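You operate a simulated robot arm through the tools that you are given. There is no shell and no other tool.

You run a simulated robot arm. Do the job below in one go: nothing can be reset, and whatever is moved stays where it is left.

JOB
Put things in order on the top of the packing table. At the end: the oil jar from the top of the packing table stands where the yellow wiping block stood; the white eyewash bottle from the top of the packing table stands where the white filter stood; the yellow wiping block stands where the green dauber stood; the white filter from the top of the packing table stands on top of the blue cups box; the green dauber stands where the white eyewash bottle stood; whatever was shut is shut again. Leave all else as you found it, and nothing knocked over.

It is judged by the outcome, as a careful person would: the job done as asked, and still so three seconds after it is handed in. It fails if anything else is knocked over, pushed out of place, dropped, spilled or broken.

ROBOT AND FRAMES
A 6-joint arm with a two-finger parallel gripper, fixed in place. Base frame: the origin is at the foot of the arm, x ahead of it, y to its left, z up; the work surface is at about z = 0. Lengths are in mm, angles in degrees, forces in N, time in s.
With the tool pointing down near the work surface it reaches from about 120 to 500 mm from the base axis. Its first joint turns from -72.0 to 72.0 degrees. Payload 0.65 kg.
The tool frame sits at the grasp point between the pads (the TCP): z along the fingers, y along the line on which they close. The tips reach 25 mm beyond it. The gripper opens to 76 mm. The fingers are 18 mm wide and 10 mm thick; the gripper's body (36 by 78 mm) begins 45 mm behind the TCP.
Orientation is that of the tool frame in the base frame, as a unit quaternion [w, x, y, z]. With the fingers straight down and closing along the base's y, the tool's x points along the base's -x, its y along +y and its z along -z.

CONTROLS
- The arm moves only by the tool drive_tool. Its argument "motion" is a list of rows, each a list of 7 numbers: the shift along the tool's x, y, z in mm, then the turn, a rotation vector about the tool's x, y, z in degrees, then the closure, from 0 (fully open) to 1 (shut). In form: [[x, y, z, ax, ay, az, grip], ...]. A call has 1 to 20 rows; each row shifts and turns the commanded pose from where the row before left it, along the tool's axes as they then stand. A row lasts 0.2 s, in which the tool goes at most 50 mm and 8.6 degrees; a call with a longer step from one row to the next is refused whole, and so is a gripper value outside its range. Where a pose cannot be reached the arm comes as near as it can. A force on the tool above 40 N (or 10 N above the force at the start of the call, whichever is more), or a blocked arm, ends the call early, and 0.2 s more pass. The fingers move at their own pace (about 108 mm/s each) and stop on an object; they squeeze with about 40 N. The grip force told is the motor's: it shows also when the fingers shut on nothing. Time passes only in rows, and 0.2 s behind the last, so rows that do not move let the fingers close. It gives the time, the measured TCP pose, the force on the tool (base axes), the opening and the grip force at its end, in the units of the frame above (readings bear some noise), with the torque about the TCP (base axes, N m) and any sound that the robot's microphone picked up, and new pictures: "show" is both (left out), scene, wrist or none.
- Cameras (640 x 400 px; columns grow to the right, rows downward): "scene" is fixed at [68.9, 280.9, 411.2]; the picture's right is [-0.65, -0.76, 0.00], its down [-0.37, 0.32, -0.87] and it looks along [0.66, -0.57, -0.49] (base axes); focal length 248 px, centre (320, 200). "wrist" rides on the gripper at [58, 11, -81] in the tool frame; the picture's right is [-0.18, 0.98, 0.00], its down [-0.75, -0.14, -0.64] and it looks along [-0.63, -0.12, 0.77] (tool axes); focal length 243 px, centre (320, 200).
- point_at(camera, pixels): there is no depth. For up to 12 entries [column, row, z] of the newest picture of that camera ("zoom" is the newest enlarged one), the place [x, y] in the base frame at which the ray of that pixel passes the height z, good to about 2 mm. The clock stands still meanwhile.
- inspect(camera, box): a new picture of the part [left, top, right, bottom] of that camera's present view, enlarged. The clock stands still meanwhile.
- close_job(): hands the job in; it is judged then, once.

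Unless the task says otherwise, let go and move clear before handing in.

The tools are called after "Emit:" as name(argument=value, ...) on one line, values as JSON. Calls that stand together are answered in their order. drive_tool: Moves the arm, as the interface text tells. Its arguments: {"type":"object","properties":{"motion":{"type":"array"},"show":{"type":"string","enum":["both","scene","wrist","none"]}},"required":["motion"]} The other tools are called the same way: point_at (camera, pixels) gives the place at which the rays of pixels pass given heights; inspect (camera, box) takes an enlarged picture of a part of a camera's view; close_job () hands the job in.

At the start:

```text
clock: 0.0
position: [251.1, -62.8, 272.5]
orientation: [0.0, 0.0, 1.0, 0.0]
ft_force: [-0.5, 0.7, -0.4]
moment: [-0.01, 0.0, 0.01]
finger_gap: 76.0
grasp_force: 0.0
```

scene: 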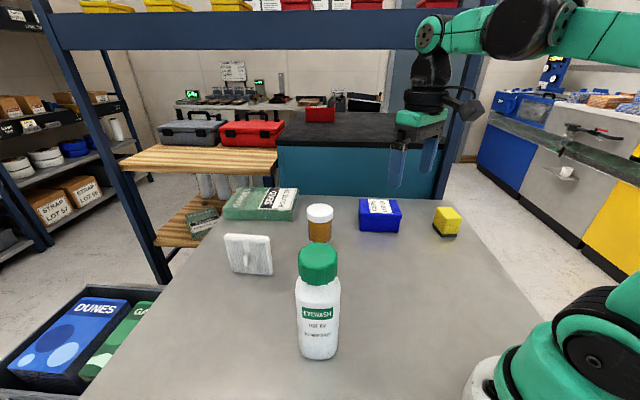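
wrist: 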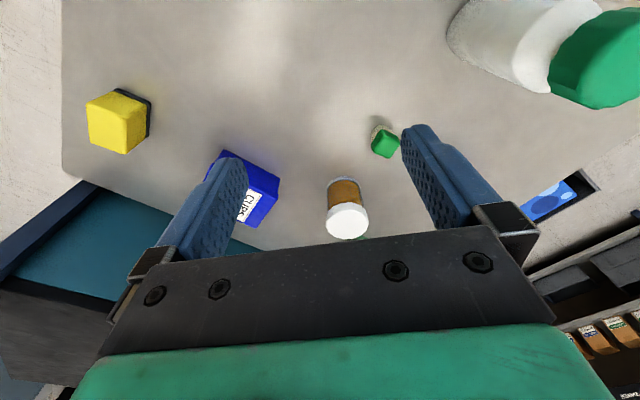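

The scene shows the eyewash bottle (318,300), filter (248,254), jar (320,222), blue box (380,214) and yellow block (447,221). The wrist view shows a small green thing at (384,141), which should be the dauber hidden behind the bottle, so I'll enlarge both views.

Emit:
inspect(camera="scene", box=[200, 170, 480, 370])

Emit:
inspect(camera="wrist", box=[60, 60, 460, 260])

Emit:
point_at(camera="scene", pixels=[[318, 355, 0], [318, 265, 90], [248, 273, 0], [320, 242, 0], [380, 231, 0], [446, 236, 0], [262, 219, 0], [230, 268, 0], [271, 275, 0], [433, 228, 0], [442, 237, 0], [459, 235, 0]])

Emit:
point_at(camera="wrist", pixels=[[384, 141, 0], [384, 141, 30], [118, 120, 20], [347, 220, 50], [343, 180, 0], [245, 190, 30], [550, 50, 50], [380, 125, 0], [385, 150, 30], [372, 140, 0], [146, 138, 0], [150, 100, 0]])

```text
2.00 times, centred on (340, 270) of scene
```

zoom: 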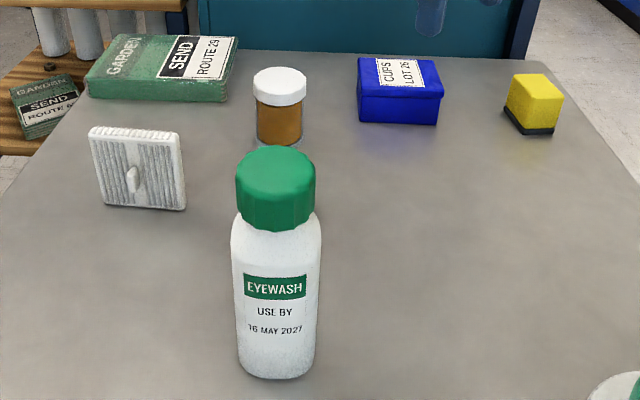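

```text
1.60 times, centred on (260, 160) of wrist
```

zoom: 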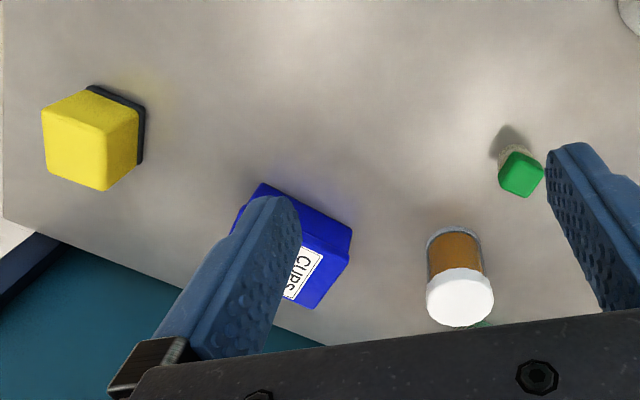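

```text
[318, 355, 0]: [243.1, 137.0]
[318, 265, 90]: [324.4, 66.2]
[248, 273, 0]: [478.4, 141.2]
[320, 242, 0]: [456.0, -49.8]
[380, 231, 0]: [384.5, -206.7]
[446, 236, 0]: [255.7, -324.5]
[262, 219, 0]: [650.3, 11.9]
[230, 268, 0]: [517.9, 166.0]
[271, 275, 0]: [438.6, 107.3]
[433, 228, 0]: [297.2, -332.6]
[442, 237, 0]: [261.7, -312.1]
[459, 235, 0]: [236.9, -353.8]
```

```text
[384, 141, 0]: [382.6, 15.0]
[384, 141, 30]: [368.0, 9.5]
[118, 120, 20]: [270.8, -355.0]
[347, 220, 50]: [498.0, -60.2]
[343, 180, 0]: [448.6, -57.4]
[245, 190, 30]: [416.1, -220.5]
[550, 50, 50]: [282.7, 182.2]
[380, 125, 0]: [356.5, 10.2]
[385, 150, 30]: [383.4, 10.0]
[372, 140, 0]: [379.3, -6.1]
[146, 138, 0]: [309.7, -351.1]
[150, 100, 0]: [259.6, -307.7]
```

The dauber is near (365,8), and the bottle looks tall, roughly 190 mm. I'll rise a little and move left and back, with the arm well above everything, to get better wrist views of the filter and bottle.

Emit:
drive_tool(motion=[[0, 0, -40, 0, 0, 0, 0], [20, 40, -20, 0, 0, 0, 0], [20, 45, 0, 0, 0, 0, 0], [10, 45, 0, 0, 0, 0, 0], [0, 45, 0, 0, 0, 0, 0], [0, 0, 0, 0, 0, 0, 0]], show="both")

```text
clock: 1.4
position: [202.0, 113.1, 331.3]
orientation: [-0.001, 0.0, 1.0, 0.0]
ft_force: [-0.5, 0.0, -0.1]
moment: [0.01, 0.0, -0.02]
finger_gap: 75.9
grasp_force: 0.0
```

scene: 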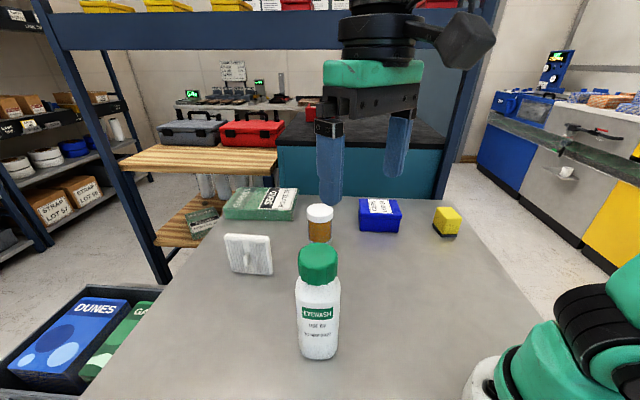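
wrist: 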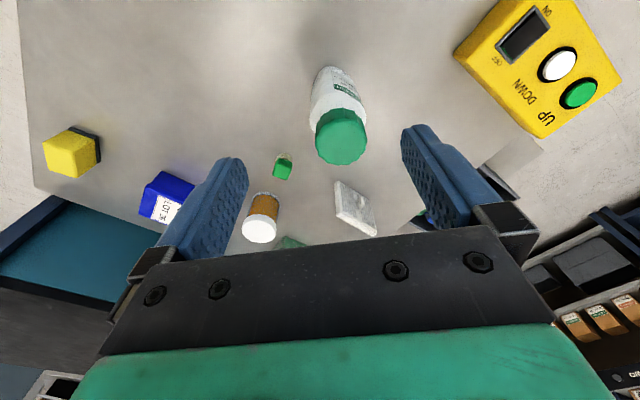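

The wrist view now shows everything in one picture: bottle (340,110), filter (355,208), dauber (283,167), jar (261,217), box (166,197) and block (71,153). I'll enlarge the central part and project some points.

Emit:
inspect(camera="wrist", box=[230, 50, 410, 250])

Emit:
inspect(camera="wrist", box=[30, 110, 210, 240])

Emit:
inspect(camera="scene", box=[210, 190, 350, 290])

Emit:
inspect(camera="scene", box=[340, 180, 480, 260])

```text
2.00 times, centred on (320, 150) of wrist
```

zoom: 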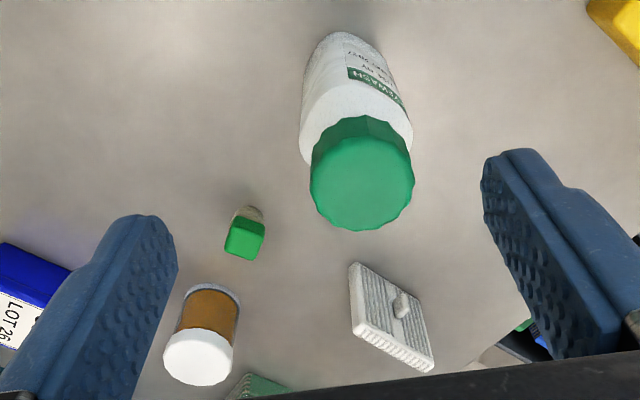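

```text
3.08 times, centred on (120, 175) of wrist
```

zoom: 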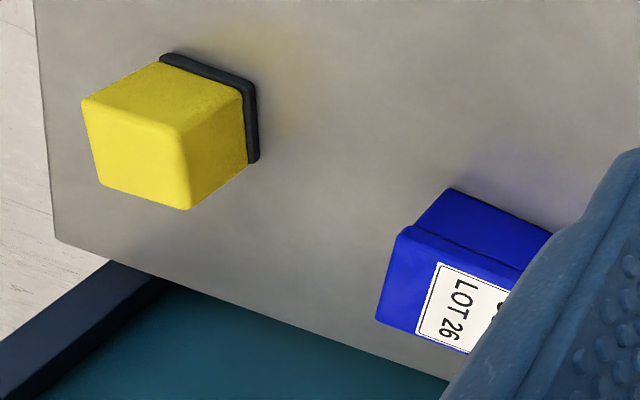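

```text
4.00 times, centred on (280, 240) of scene
```

zoom: 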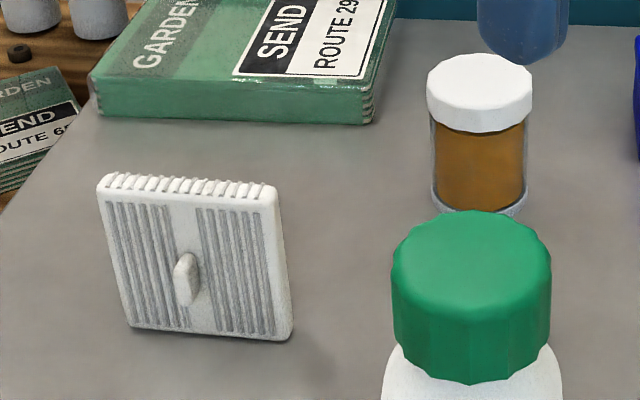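

```text
4.57 times, centred on (410, 220) of scene
```

zoom: 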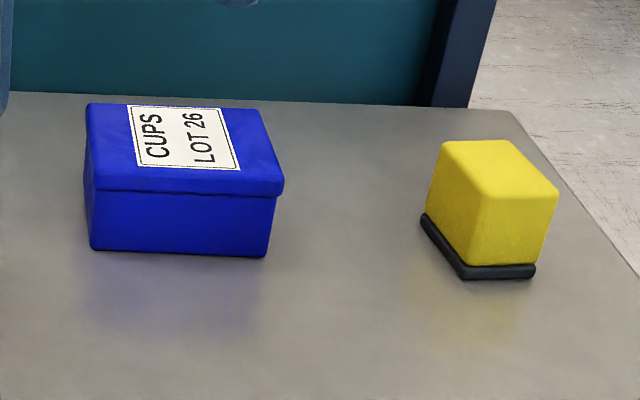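

The zoomed scene shows the box and block clearly, so I'll project their base corners.

Emit:
point_at(camera="zoom", pixels=[[92, 250, 0], [266, 257, 0], [90, 188, 40], [284, 193, 40], [259, 109, 40], [88, 103, 40], [464, 280, 0], [535, 277, 0], [422, 219, 0], [446, 142, 45], [508, 141, 45], [558, 190, 45]])

Emit:
point_at(camera="wrist", pixels=[[341, 75, 0], [341, 147, 190], [345, 183, 0], [374, 235, 0], [283, 160, 0], [262, 195, 0], [258, 234, 60], [282, 173, 30], [102, 151, 0], [101, 136, 0], [82, 127, 0], [150, 207, 40]])

```text
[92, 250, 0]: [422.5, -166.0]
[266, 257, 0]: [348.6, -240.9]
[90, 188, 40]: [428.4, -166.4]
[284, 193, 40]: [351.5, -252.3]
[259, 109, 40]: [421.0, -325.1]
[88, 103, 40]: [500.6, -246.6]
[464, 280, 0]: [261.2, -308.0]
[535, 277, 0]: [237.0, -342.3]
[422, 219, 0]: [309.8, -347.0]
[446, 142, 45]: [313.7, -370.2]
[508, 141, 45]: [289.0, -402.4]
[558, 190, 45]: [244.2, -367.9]
```

```text
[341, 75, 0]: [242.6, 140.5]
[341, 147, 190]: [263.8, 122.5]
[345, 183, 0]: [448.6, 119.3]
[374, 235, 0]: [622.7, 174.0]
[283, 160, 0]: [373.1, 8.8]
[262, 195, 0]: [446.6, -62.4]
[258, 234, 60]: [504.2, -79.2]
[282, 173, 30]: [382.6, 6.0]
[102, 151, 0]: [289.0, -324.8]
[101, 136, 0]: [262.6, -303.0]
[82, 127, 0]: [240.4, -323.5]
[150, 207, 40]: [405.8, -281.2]
```

From both views the bottle top is at about (256,123,195) and the block at about (273,-345). The box lid is centred near (420,-239). Next I'll move over toward the filter for a close wrist view, staying above the bottle.

Emit:
drive_tool(motion=[[-45, 10, 0, 0, 0, 0, 0], [-45, 12, 0, 0, 0, 0, 0], [-45, 11, 20, 0, 0, 0, 0], [0, 0, 40, 0, 0, 0, 0], [0, 0, 40, 0, 0, 0, 0], [0, 0, 0, 0, 0, 0, 0]], show="both")

```text
refused: row 3 steps farther than a row can; nothing moved
```

The call was refused because row 3 was slightly too long. I'll send the same path with shorter steps.

Emit:
drive_tool(motion=[[-45, 10, 0, 0, 0, 0, 0], [-45, 12, 0, 0, 0, 0, 0], [-45, 11, 0, 0, 0, 0, 0], [0, 0, 45, 0, 0, 0, 0], [0, 0, 45, 0, 0, 0, 0], [0, 0, 0, 0, 0, 0, 0]], show="both")

```text
clock: 2.8
position: [337.5, 145.4, 242.3]
orientation: [0.001, 0.0, 1.0, 0.0]
ft_force: [0.0, 0.4, 0.0]
moment: [0.0, 0.0, -0.03]
finger_gap: 76.0
grasp_force: 0.1
```

scene: 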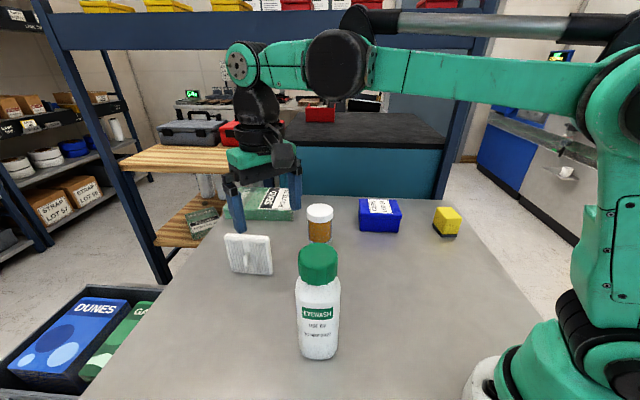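
wrist: 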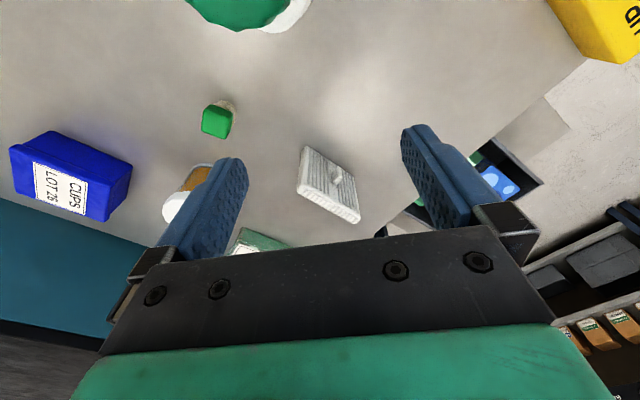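

The filter is now plain between the fingers at about (328,184). I'll enlarge it, the dauber at (217,120), and the box.

Emit:
inspect(camera="wrist", box=[0, 90, 160, 230])

Emit:
inspect(camera="wrist", box=[180, 80, 260, 160])

Emit:
inspect(camera="wrist", box=[270, 130, 390, 240])

```text
2.86 times, centred on (80, 160) of wrist
```

zoom: 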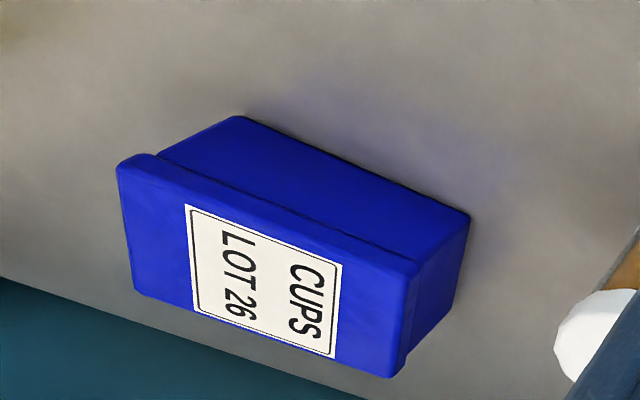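

```text
5.00 times, centred on (220, 120) of wrist
```

zoom: 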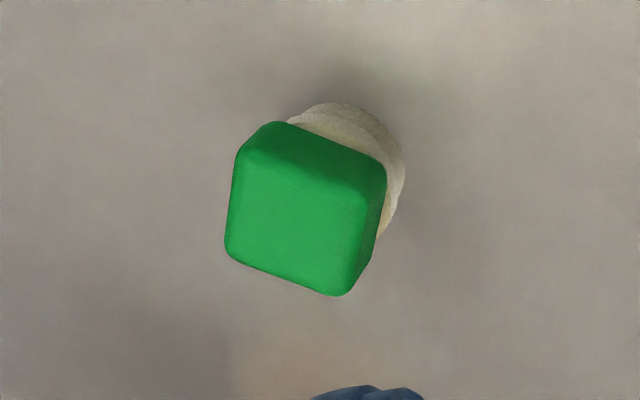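

```text
3.64 times, centred on (330, 185) of wrist
```

zoom: 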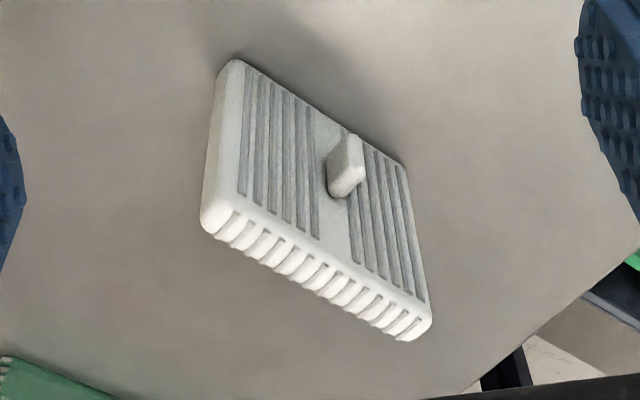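

The filter is a panel with a knob on its +y side. I'll project its base and top corners from the zoom, plus matching scene pixels.

Emit:
point_at(camera="zoom", pixels=[[238, 62, 0], [405, 165, 0], [222, 75, 0], [238, 208, 60], [205, 222, 60], [428, 312, 60], [402, 340, 60], [238, 208, 75], [205, 222, 75], [428, 312, 75], [402, 340, 75]])

Emit:
point_at(camera="scene", pixels=[[233, 271.5, 0], [271, 275, 0], [273, 274, 0], [226, 238, 60], [269, 241, 60], [225, 234.5, 60], [269, 237, 60], [226, 238, 75], [269, 241, 75], [225, 234.5, 75], [269, 237, 75], [318, 360, 0]])

Emit:
point_at(camera="wrist", pixels=[[224, 105, 0], [217, 120, 30], [217, 122, 40], [217, 122, 50]])

```text
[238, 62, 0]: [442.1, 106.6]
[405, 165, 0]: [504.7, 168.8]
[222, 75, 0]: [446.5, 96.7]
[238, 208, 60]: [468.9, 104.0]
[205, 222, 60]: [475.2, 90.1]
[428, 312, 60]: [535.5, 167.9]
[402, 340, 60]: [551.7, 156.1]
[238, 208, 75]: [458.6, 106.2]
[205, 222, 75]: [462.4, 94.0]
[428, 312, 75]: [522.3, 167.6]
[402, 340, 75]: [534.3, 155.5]
```

```text
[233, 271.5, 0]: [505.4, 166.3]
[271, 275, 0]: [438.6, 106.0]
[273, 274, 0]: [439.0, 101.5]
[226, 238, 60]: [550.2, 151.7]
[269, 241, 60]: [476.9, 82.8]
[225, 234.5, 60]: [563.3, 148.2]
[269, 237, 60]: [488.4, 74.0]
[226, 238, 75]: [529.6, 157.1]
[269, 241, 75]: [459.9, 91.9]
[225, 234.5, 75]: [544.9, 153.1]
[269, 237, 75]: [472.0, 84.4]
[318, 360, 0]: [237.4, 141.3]
```

```text
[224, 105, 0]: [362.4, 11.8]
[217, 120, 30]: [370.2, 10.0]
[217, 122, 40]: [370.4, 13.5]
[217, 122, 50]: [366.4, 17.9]
```

The filter is about 88 wide, 90 tall and 13 thick. It runs at about 45° with its centre near (478,133), and the box edges run at 45° too. I'll yaw the tool +45° (tool z -45) and go above the filter at z≈180 to check alignment and reach.

Emit:
drive_tool(motion=[[0, 0, 0, 0, 0, -7.5, 0], [0, 0, 0, 0, 0, -7.5, 0], [0, 0, 0, 0, 0, -7.5, 0], [0, 0, 0, 0, 0, -7.5, 0], [0, 0, 0, 0, 0, -7.5, 0], [0, 0, 0, 0, 0, -7.0, 0], [-26.4, -36, 0, 0, 0, 0, 0], [-26.4, -36, 0, 0, 0, 0, 0], [-26.4, -36, 0, 0, 0, 0, 0], [0, 0, 30, 0, 0, 0, 0], [0, 0, 30, 0, 0, 0, 0], [0, 0, 0, 0, 0, 0, 0]], show="both")

```text
clock: 5.4
position: [441.5, 115.2, 157.6]
orientation: [0.0, -0.379, 0.925, 0.0]
ft_force: [-0.8, -0.3, -0.1]
moment: [-0.01, 0.02, 0.0]
finger_gap: 75.9
grasp_force: 0.1
out of reach, approached as far as the arm can: row 9
```

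scene: 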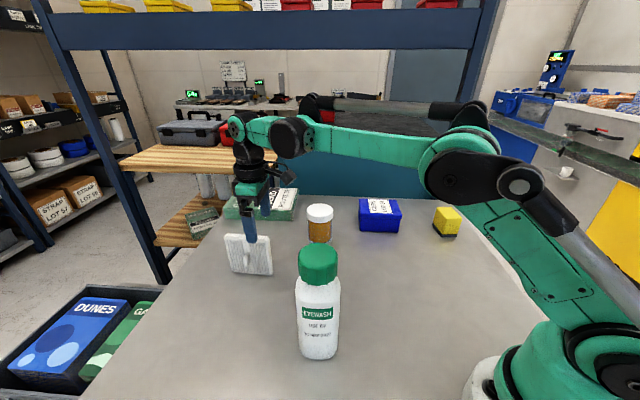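
wrist: 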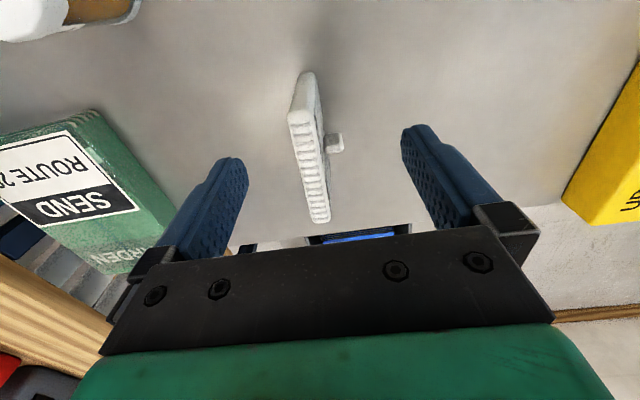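

The arm couldn't reach R≈487 at z≈242. It is now at (441,115,158), vertical and yawed 44.5°, with the filter between the fingers at (308,150). I'll measure the filter's top edge accurately from this view.

Emit:
inspect(camera="wrist", box=[250, 60, 400, 240])

```text
2.22 times, centred on (325, 150) of wrist
```

zoom: 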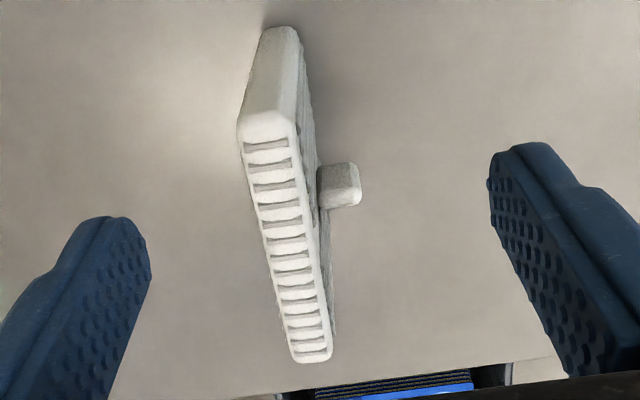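

I'll project the top and base corners of the filter from this zoom.

Emit:
point_at(camera="zoom", pixels=[[262, 32, 0], [298, 32, 0], [238, 128, 90], [294, 122, 90], [291, 360, 90], [333, 355, 90], [238, 128, 82], [294, 122, 82], [291, 360, 82], [333, 355, 82], [340, 165, 45], [340, 205, 45]])

```text
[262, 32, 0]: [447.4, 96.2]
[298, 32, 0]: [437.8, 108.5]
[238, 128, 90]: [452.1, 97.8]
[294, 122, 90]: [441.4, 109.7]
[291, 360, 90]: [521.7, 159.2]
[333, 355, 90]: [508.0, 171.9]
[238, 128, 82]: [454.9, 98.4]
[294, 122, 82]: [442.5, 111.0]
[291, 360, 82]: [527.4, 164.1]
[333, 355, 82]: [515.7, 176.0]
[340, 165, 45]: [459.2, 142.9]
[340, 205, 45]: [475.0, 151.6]
```

The filter centre comes out at (479,133.5), direction about 42.5°, thickness about 15, height about 92. I'll turn 2° back, centre across the thickness, and drop to z≈122 (tips just above the filter) before moving outward to the grip point (464,120).

Emit:
drive_tool(motion=[[0, -6, 10, 0, 0, 2, 0], [0, -6, 13, 0, 0, 0, 0], [0, 0, 13, 0, 0, 0, 0], [-10, 0, 0, 0, 0, 0, 0], [-10, 0, 0, 0, 0, 0, 0], [0, 0, 0, 0, 0, 0, 0]], show="both")

```text
clock: 6.8
position: [465.4, 121.6, 120.8]
orientation: [0.0, -0.362, 0.932, 0.0]
ft_force: [-0.6, 0.3, 0.4]
moment: [-0.01, -0.01, -0.07]
finger_gap: 75.7
grasp_force: 0.2
```

scene: 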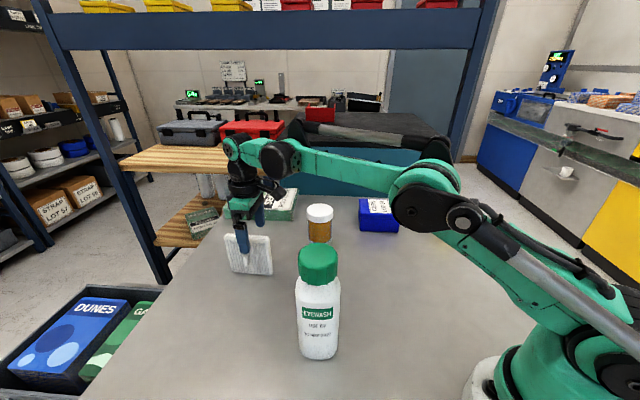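
wrist: 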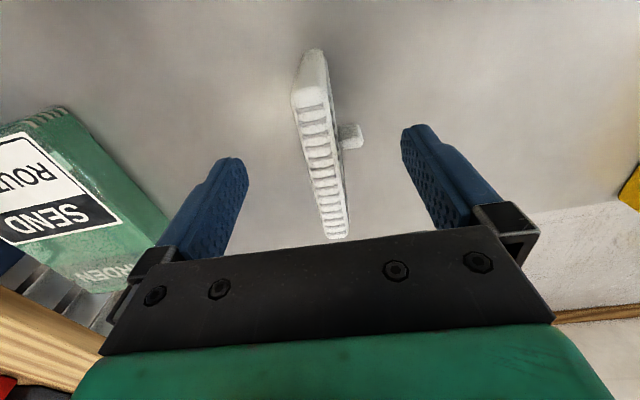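

Reached (465,122,121) with yaw 42.4°. I'll check the filter's alignment again before descending.

Emit:
inspect(camera="wrist", box=[230, 40, 430, 250])

Emit:
point_at(camera="wrist", pixels=[[291, 98, 90], [327, 94, 90], [326, 237, 90], [347, 235, 90], [303, 53, 0], [326, 53, 0], [246, 180, 96], [404, 150, 96]])

```text
1.90 times, centred on (330, 145) of wrist
```

zoom: 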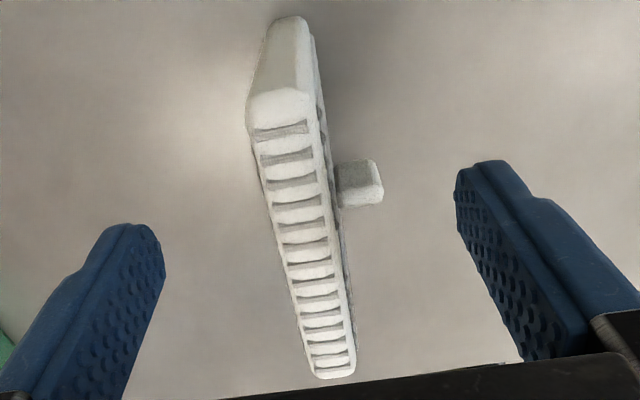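

```text
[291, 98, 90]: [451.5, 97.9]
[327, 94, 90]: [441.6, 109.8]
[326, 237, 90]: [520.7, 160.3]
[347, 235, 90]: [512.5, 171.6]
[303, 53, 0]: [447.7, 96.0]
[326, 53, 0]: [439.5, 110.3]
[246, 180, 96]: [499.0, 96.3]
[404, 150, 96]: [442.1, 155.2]
```

The filter's centre line passes within 1 mm of the TCP. I'll descend to z≈85, so the tips sit at about 60 beside the knob, and close.

Emit:
drive_tool(motion=[[0, 0, 12, 0, 0, 0, 0], [0, 0, 12, 0, 0, 0, 0], [0, 0, 12, 0, 0, 0, 0], [0, 0, 0, 0, 0, 0, 0], [0, 0, 0, 0, 0, 0, 0.5], [0, 0, 0, 0, 0, 0, 1], [0, 0, 0, 0, 0, 0, 1], [0, 0, 0, 0, 0, 0, 1]], show="both")

```text
clock: 8.6
position: [464.4, 121.2, 84.6]
orientation: [0.0, -0.362, 0.932, 0.0]
ft_force: [0.0, -0.1, 1.0]
moment: [0.03, 0.0, -0.01]
finger_gap: 14.9
grasp_force: 34.9
```

scene: 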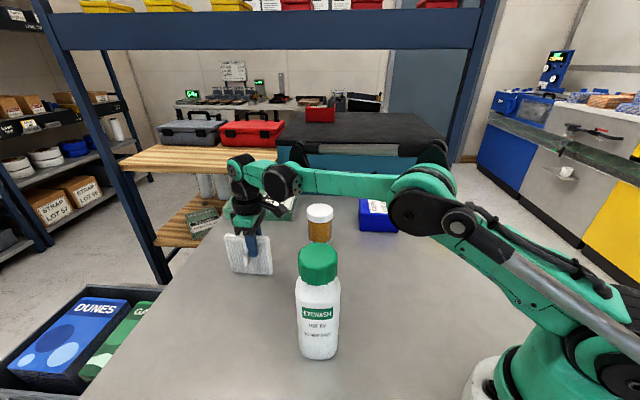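
wrist: 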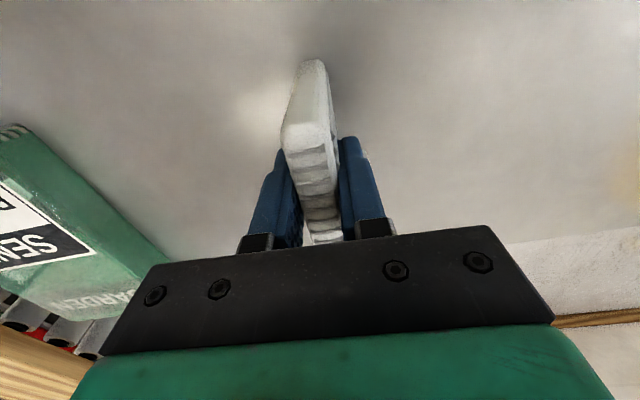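

The filter is held with a gap of 14.9 mm and a grip force of 35 N. I'll lift it straight up a bit and check that it is held firmly.

Emit:
drive_tool(motion=[[0, 0, -10, 0, 0, 0, 1], [0, 0, -15, 0, 0, 0, 1], [0, 0, -15, 0, 0, 0, 1], [0, 0, 0, 0, 0, 0, 1]], show="both")

```text
clock: 9.6
position: [464.5, 121.3, 125.8]
orientation: [-0.001, -0.363, 0.932, 0.0]
ft_force: [0.7, -0.4, -0.8]
moment: [0.02, 0.01, 0.02]
finger_gap: 14.9
grasp_force: 34.9
```

scene: 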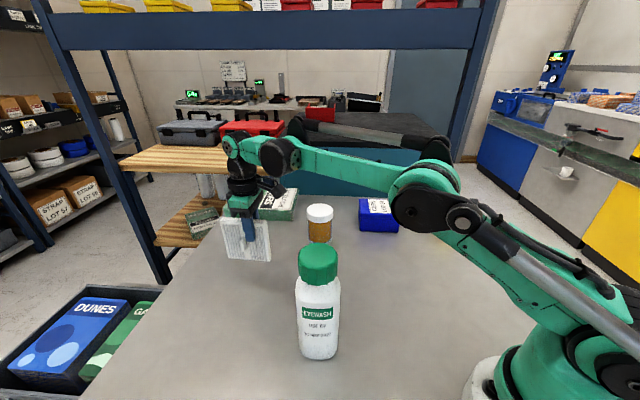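
wrist: 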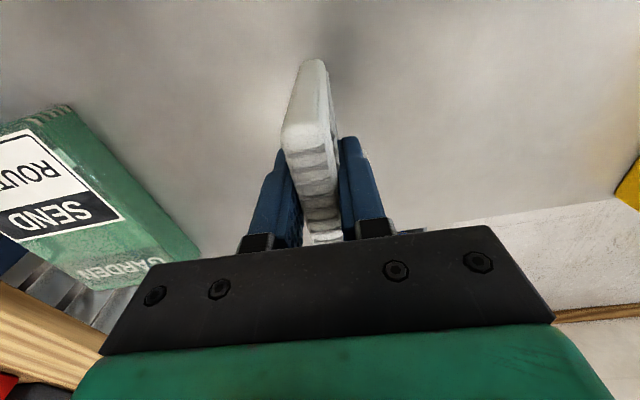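

The filter came up cleanly with the grip unchanged. I'll carry it inward and up to z≈200, then across to near the box and look.

Emit:
drive_tool(motion=[[26, 6.5, -18.7, 0, 0, 0, 1], [26, 6.5, -18.7, 0, 0, 0, 1], [26, 6.5, -18.7, 0, 0, 0, 1], [26, 6.5, -18.7, 0, 0, 0, 1], [25.5, -22.4, 0, 0, 0, 0, 1], [25.5, -22.4, 0, 0, 0, 0, 1], [25.5, -22.4, 0, 0, 0, 0, 1], [25.5, -22.4, 0, 0, 0, 0, 1], [25.5, -22.4, 0, 0, 0, 0, 1], [25.5, -22.4, 0, 0, 0, 0, 1], [25.5, -22.4, 0, 0, 0, 0, 1], [25.5, -22.4, 0, 0, 0, 0, 1], [0, 0, 0, 0, 0, 0, 1]], show="both")

```text
clock: 12.4
position: [339.3, -201.4, 199.5]
orientation: [0.001, -0.362, 0.932, 0.0]
ft_force: [0.0, 0.9, -0.9]
moment: [0.0, 0.02, -0.02]
finger_gap: 15.0
grasp_force: 34.7
```

scene: 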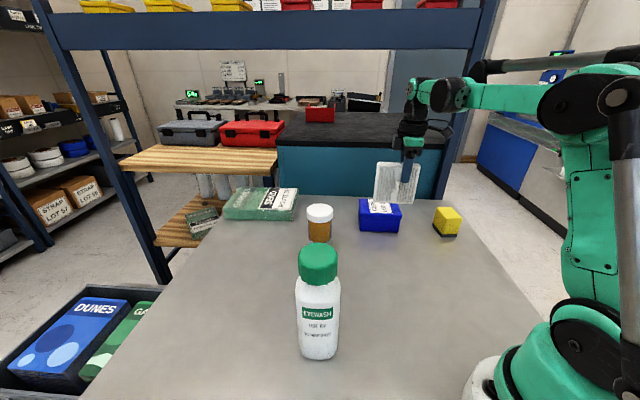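
wrist: 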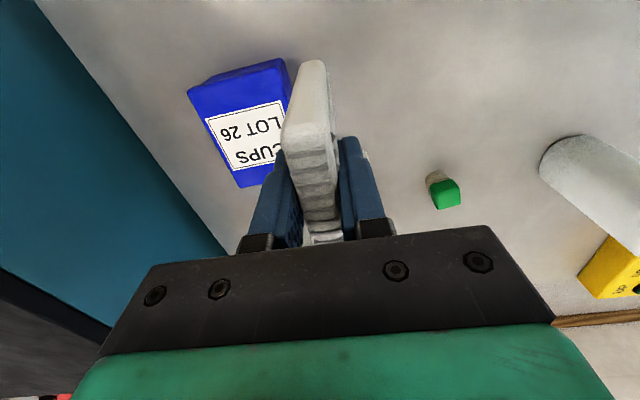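

The filter hangs just this side of the box (box at wrist (240,120)). I'll measure the lid corners from here.

Emit:
inspect(camera="wrist", box=[170, 40, 310, 200])

```text
2.50 times, centred on (240, 120) of wrist
```

zoom: 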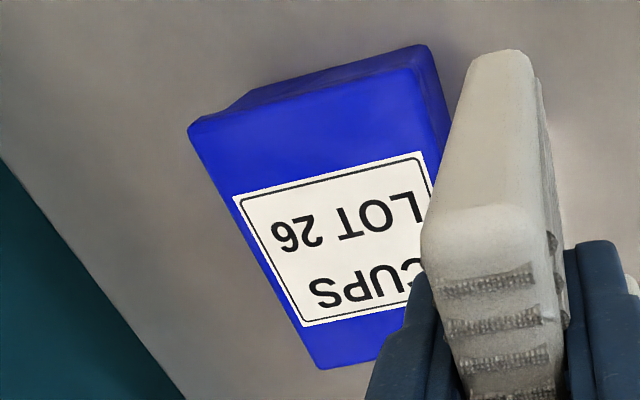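

Emit:
point_at(camera="zoom", pixels=[[190, 132, 46], [410, 70, 46], [318, 366, 46], [190, 132, 50], [410, 70, 50], [318, 366, 50], [250, 95, 0], [425, 46, 0], [375, 360, 46], [436, 140, 46]])

Emit:
inspect(camera="scene", box=[340, 150, 480, 250])

```text
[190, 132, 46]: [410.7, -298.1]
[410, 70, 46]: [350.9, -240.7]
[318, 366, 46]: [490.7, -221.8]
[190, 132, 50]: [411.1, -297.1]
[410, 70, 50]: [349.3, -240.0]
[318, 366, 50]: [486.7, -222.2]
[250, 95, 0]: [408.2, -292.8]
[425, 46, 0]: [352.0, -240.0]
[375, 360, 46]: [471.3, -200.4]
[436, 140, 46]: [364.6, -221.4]
```

```text
4.00 times, centred on (410, 200) of scene
```

zoom: 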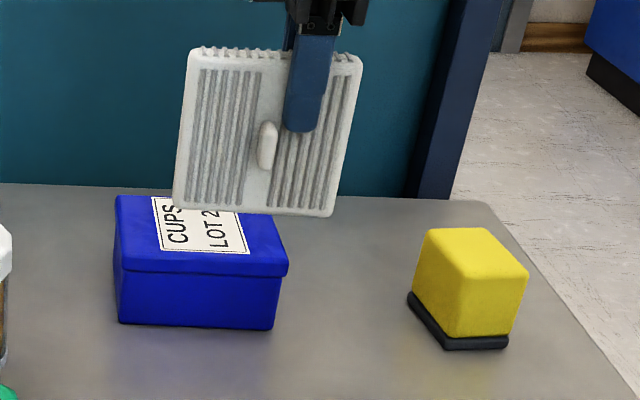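

The lid measures about 109 x 83, with its centre at (420,-231) and edges at 44.3°. I'll turn 2° to match and bring the filter over the lid with its bottom about 12 mm above.

Emit:
drive_tool(motion=[[0, 0, 0, 0, 0, -1.9, 1], [-4.5, -20.9, 19.8, 0, 0, 0, 1], [-4.5, -20.9, 19.8, 0, 0, 0, 1], [-4.45, -16.2, 8.5, 0, 0, 0, 1], [-4.45, -16.2, 8.5, 0, 0, 0, 1], [0, 0, 0, 0, 0, 0, 1]], show="both")

```text
clock: 13.7
position: [404.2, -239.6, 144.7]
orientation: [-0.002, -0.378, 0.926, 0.002]
ft_force: [-2.2, 1.7, 12.5]
moment: [0.31, -0.16, 0.06]
finger_gap: 15.1
grasp_force: 34.5
stopped in row 6: the force on the tool passed its limit at 43 N (the readings are from after the stop); the commanded pose is now the measured one
```

scene: 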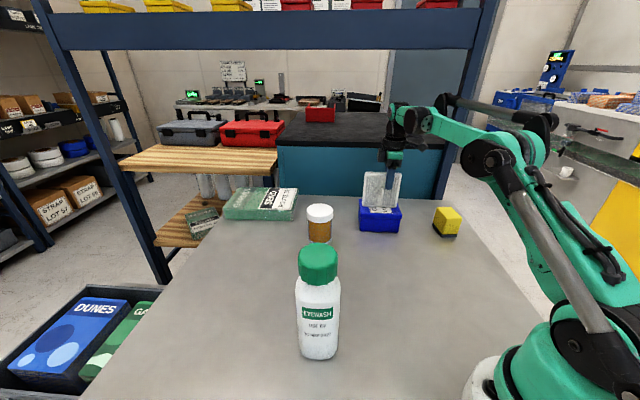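
wrist: 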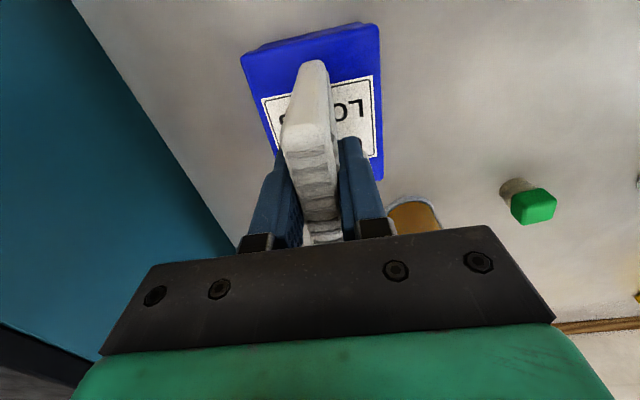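

The arm stopped on contact at z=144.7, about 9 mm earlier than I expected, with 12 N still pushing up. I'll look closely at how the filter sits before doing anything.

Emit:
inspect(camera="scene", box=[340, 150, 430, 240])

Emit:
inspect(camera="wrist", box=[230, 10, 410, 240])

```text
4.44 times, centred on (385, 195) of scene
```

zoom: 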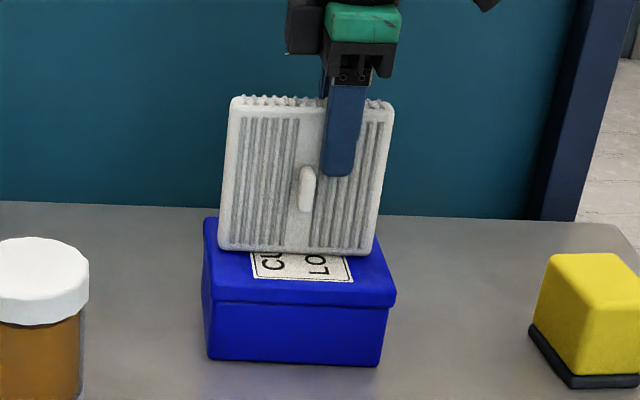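

```text
1.74 times, centred on (320, 125) of wrist
```

zoom: 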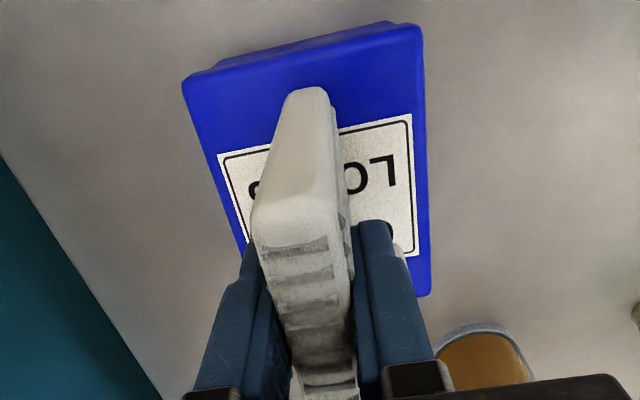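

The filter's bottom lies on the lid, which is really about 60 mm high. I'll re-measure the lid corners at z=60 from this view to check the filter's footing.

Emit:
point_at(camera="zoom", pixels=[[184, 90, 60], [421, 32, 60], [430, 292, 60], [304, 90, 60], [328, 92, 60], [256, 240, 60], [270, 120, 0], [420, 24, 0]])

Emit:
point_at(camera="scene", pixels=[[362.5, 206, 60], [398, 207, 60], [358, 214, 60], [402, 217.5, 60], [359, 199, 60]])

```text
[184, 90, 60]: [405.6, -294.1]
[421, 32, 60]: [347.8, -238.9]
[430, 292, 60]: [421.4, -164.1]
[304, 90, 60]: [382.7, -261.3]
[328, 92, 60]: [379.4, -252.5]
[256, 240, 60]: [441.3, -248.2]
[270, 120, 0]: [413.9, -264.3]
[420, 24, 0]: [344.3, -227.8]
```

```text
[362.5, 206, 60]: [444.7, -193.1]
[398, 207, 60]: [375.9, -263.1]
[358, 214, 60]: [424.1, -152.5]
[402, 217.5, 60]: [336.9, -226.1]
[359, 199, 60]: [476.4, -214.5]
```

The filter sits centred across the lid but about 3 mm too far along it. I'll lift 4 mm, shift 2.5 mm back, and lower gently to light contact.

Emit:
drive_tool(motion=[[0, 0, -4, 0, 0, 0, 1], [2.5, 0, 0, 0, 0, 0, 1], [0, 0, 0, 0, 0, 0, 1]], show="none")

Emit:
drive_tool(motion=[[0, 0, 1, 0, 0, 0, 1], [0, 0, 1, 0, 0, 0, 1], [0, 0, 0, 0, 0, 0, 1]], show="none")

```text
clock: 14.5
position: [403.1, -243.3, 148.0]
orientation: [-0.001, -0.378, 0.926, 0.002]
ft_force: [-0.4, -0.3, -0.2]
moment: [-0.02, 0.03, 0.02]
finger_gap: 15.3
grasp_force: 34.4
```

```text
clock: 15.3
position: [401.8, -242.4, 146.5]
orientation: [-0.002, -0.378, 0.926, 0.001]
ft_force: [-0.7, -0.6, 0.2]
moment: [-0.02, 0.0, 0.03]
finger_gap: 14.9
grasp_force: 34.3
```

There is no contact yet at z=146.5, so I'll keep lowering in 1 mm steps.

Emit:
drive_tool(motion=[[0, 0, 1, 0, 0, 0, 1], [0, 0, 0, 0, 0, 0, 1]], show="none")

Emit:
drive_tool(motion=[[0, 0, 0.7, 0, 0, 0, 1], [0, 0, 0, 0, 0, 0, 1]], show="none")

```text
clock: 15.9
position: [402.3, -242.1, 145.1]
orientation: [-0.002, -0.378, 0.926, 0.002]
ft_force: [0.1, 0.8, 0.6]
moment: [0.02, 0.0, 0.03]
finger_gap: 15.2
grasp_force: 35.1
```

```text
clock: 16.5
position: [401.6, -242.0, 144.4]
orientation: [-0.003, -0.378, 0.926, 0.001]
ft_force: [-0.5, -0.4, 12.6]
moment: [0.12, -0.13, 0.02]
finger_gap: 15.0
grasp_force: 34.5
```

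Light contact at z=144.4 (12.6 N). I'll ease up 0.4 mm, then open the fingers partway and look.

Emit:
drive_tool(motion=[[0, 0, -0.4, 0, 0, 0, 1], [0, 0, 0, 0, 0, 0, 0.7], [0, 0, 0, 0, 0, 0, 0.6], [0, 0, 0, 0, 0, 0, 0.5], [0, 0, 0, 0, 0, 0, 0.5]], show="both")

```text
clock: 17.7
position: [402.3, -242.5, 144.4]
orientation: [-0.002, -0.378, 0.926, 0.002]
ft_force: [0.4, 0.3, 0.1]
moment: [0.01, 0.06, -0.02]
finger_gap: 38.1
grasp_force: 0.0
```

scene: 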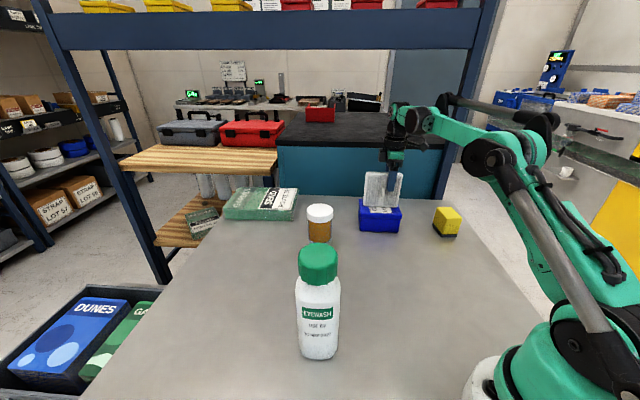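
wrist: 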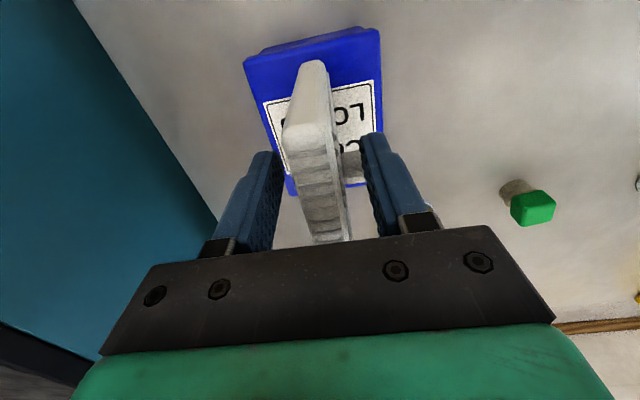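

The filter stands free on the box. I'll open fully and withdraw sideways along the filter's plane (tool +x), so an arm drift near its reach limit can't bump it, then rise.

Emit:
drive_tool(motion=[[0, 0, 0, 0, 0, 0, 0.2], [0, 0, 0, 0, 0, 0, 0], [10, 0, -2, 0, 0, 0, 0], [15, 0, -3, 0, 0, 0, 0], [15, 0, -5, 0, 0, 0, 0], [15, 0, -5, 0, 0, 0, 0], [10, 20, -20, 0, 0, 0, 0], [10, 20, -20, 0, 0, 0, 0], [0, 20, -20, 0, 0, 0, 0], [0, 0, 0, 0, 0, 0, 0]], show="both")

```text
clock: 19.9
position: [306.1, -252.7, 220.5]
orientation: [-0.001, -0.377, 0.926, 0.002]
ft_force: [-1.0, -0.2, 0.0]
moment: [0.02, 0.0, -0.06]
finger_gap: 76.0
grasp_force: 0.1
```

scene: 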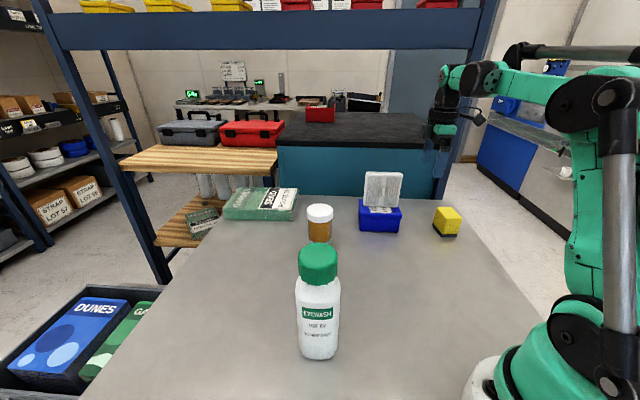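
wrist: 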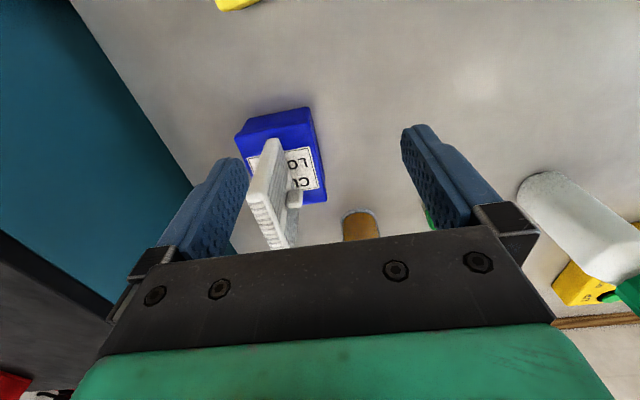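

The filter stands on the box and the arm is clear. Next is the bottle; I'll enlarge it to see where the cap ends and the shoulder begins.

Emit:
inspect(camera="scene", box=[270, 230, 370, 370])

Emit:
inspect(camera="scene", box=[340, 150, 430, 240])

```text
2.86 times, centred on (320, 300) of scene
```

zoom: 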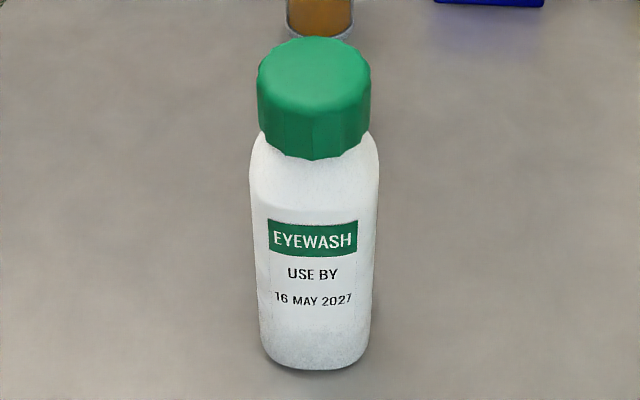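

```text
4.44 times, centred on (385, 195) of scene
```

zoom: 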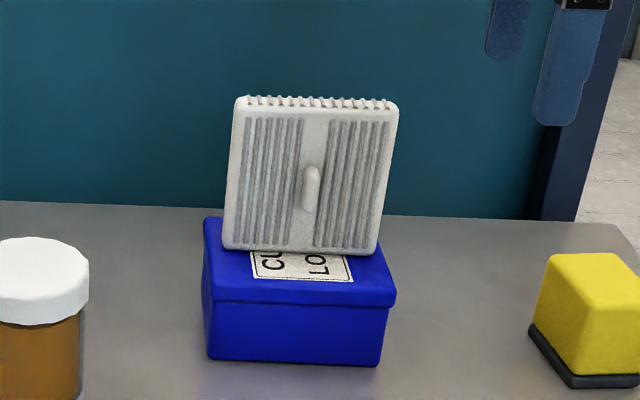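

The cap spans roughly z 163–195 (⌀≈50), and the body below it is ⌀≈60. I'll grip the cap with the tool tilted about 22° outward, which gives the extra reach needed at the filter's old place. First I'll travel high to above and inward of the bottle, then set the yaw and tilt.

Emit:
drive_tool(motion=[[0, 0, -30, 0, 0, 0, 0], [-22.8, 34.6, -1.2, 0, 0, 0, 0], [-22.8, 34.6, -1.2, 0, 0, 0, 0], [-22.8, 34.6, -1.2, 0, 0, 0, 0], [-22.8, 34.6, -1.2, 0, 0, 0, 0], [-22.8, 34.6, -1.2, 0, 0, 0, 0], [-22.8, 34.6, -1.2, 0, 0, 0, 0], [-22.8, 34.6, -1.2, 0, 0, 0, 0], [-22.8, 34.6, -1.2, 0, 0, 0, 0], [-22.8, 34.6, -1.2, 0, 0, 0, 0], [0, 0, 0, 0, 0, 6.2, 0], [0, 0, 0, 0, 0, 6.2, 0], [0, 0, 0, 0, 0, 6.2, 0], [0, 0, 0, 0, -7.33, 0, 0], [0, 0, 0, 0, -7.33, 0, 0], [0, 0, 0, 0, -7.33, 0, 0], [0, 0, 0, 0, 0, 0, 0]], show="both")

```text
clock: 23.5
position: [237.6, 115.2, 263.5]
orientation: [0.184, -0.219, 0.957, 0.044]
ft_force: [0.6, 0.4, 0.8]
moment: [-0.01, -0.03, 0.03]
finger_gap: 76.0
grasp_force: 0.2
```

scene: 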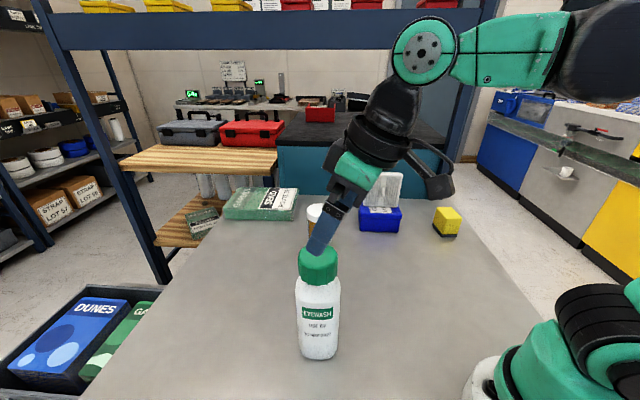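
wrist: 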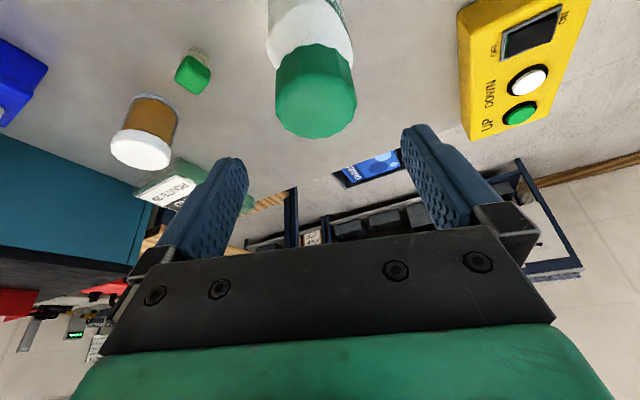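

The tool is tilted 22° outward at azimuth 26°, with the cap at wrist (316,95). I'll zoom in and locate the cap centre from this view.

Emit:
inspect(camera="wrist", box=[240, 0, 400, 150])

```text
2.67 times, centred on (320, 75) of wrist
```

zoom: 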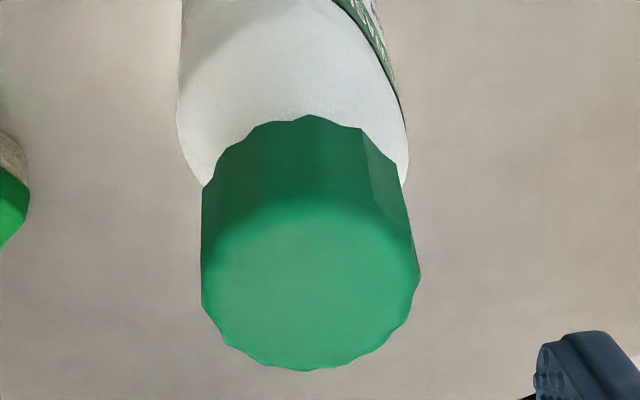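

Emit:
point_at(camera="zoom", pixels=[[311, 287, 195], [202, 290, 195], [420, 275, 195], [305, 370, 195], [311, 203, 195], [311, 287, 200], [308, 116, 163], [308, 116, 170], [179, 120, 145], [407, 130, 145]])

Emit:
point_at(camera="scene", pixels=[[318, 257, 195], [298, 257, 195], [338, 256, 195], [317, 243, 195]])

```text
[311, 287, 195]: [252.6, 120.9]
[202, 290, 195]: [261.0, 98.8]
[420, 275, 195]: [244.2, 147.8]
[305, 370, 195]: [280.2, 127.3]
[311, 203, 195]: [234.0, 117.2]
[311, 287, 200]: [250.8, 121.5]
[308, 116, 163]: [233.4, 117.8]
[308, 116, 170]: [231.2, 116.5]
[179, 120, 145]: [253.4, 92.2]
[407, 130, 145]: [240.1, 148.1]
```

```text
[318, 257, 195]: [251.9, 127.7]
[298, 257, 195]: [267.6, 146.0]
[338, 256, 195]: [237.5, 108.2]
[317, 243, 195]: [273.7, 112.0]
```

The cap centre is at about (255,123). I'll line up with the tool axis, then slide along it 78 mm so the TCP lies at z≈187 on the cap, fingers open.

Emit:
drive_tool(motion=[[10.7, -0.8, 0, 0, 0, 0, 0], [0, 0, 16, 0, 0, 0, 0], [0, 0, 16, 0, 0, 0, 0], [0, 0, 16, 0, 0, 0, 0], [0, 0, 15, 0, 0, 0, 0], [0, 0, 15, 0, 0, 0, 0], [0, 0, 0, 0, 0, 0, 0]], show="both")

```text
clock: 25.1
position: [253.1, 124.1, 184.5]
orientation: [0.184, -0.219, 0.957, 0.044]
ft_force: [0.7, 0.2, -0.1]
moment: [-0.01, 0.01, 0.02]
finger_gap: 75.9
grasp_force: 0.0
```

scene: 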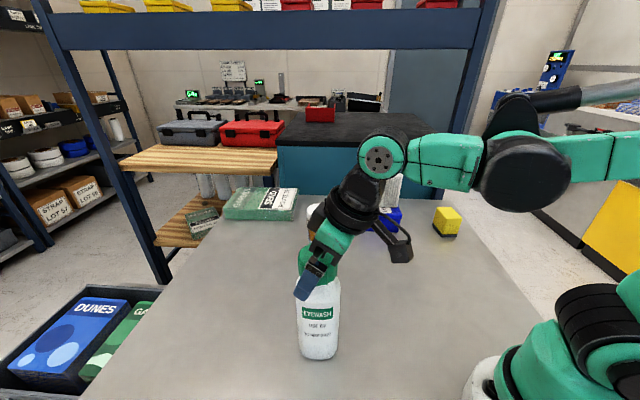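
wrist: 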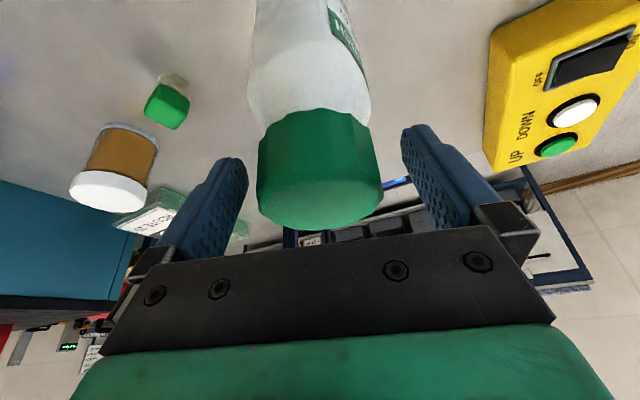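

The cap is centred between the fingers (cap at col 258–382, fingers inner at 245 and 403). I'll zoom in on the scene to check finger height against the cap and shoulder.

Emit:
inspect(camera="scene", box=[270, 220, 370, 320])

Emit:
inspect(camera="wrist", box=[200, 80, 440, 250])

```text
4.00 times, centred on (320, 270) of scene
```

zoom: 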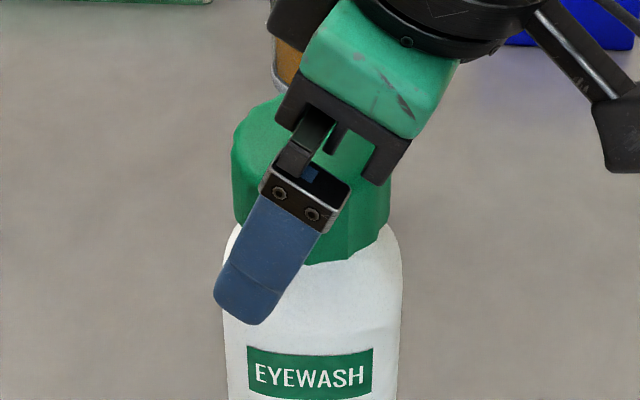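

```text
2.35 times, centred on (320, 165) of wrist
```

zoom: 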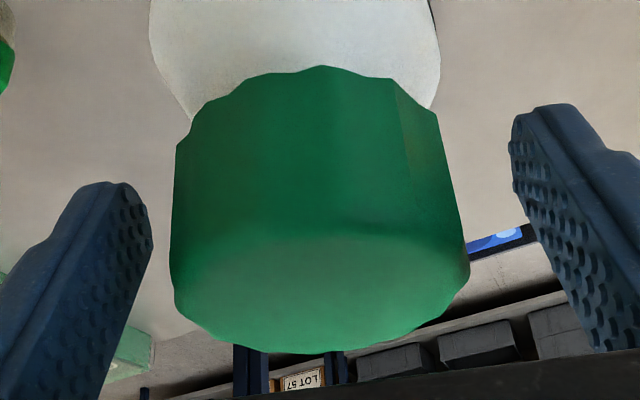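

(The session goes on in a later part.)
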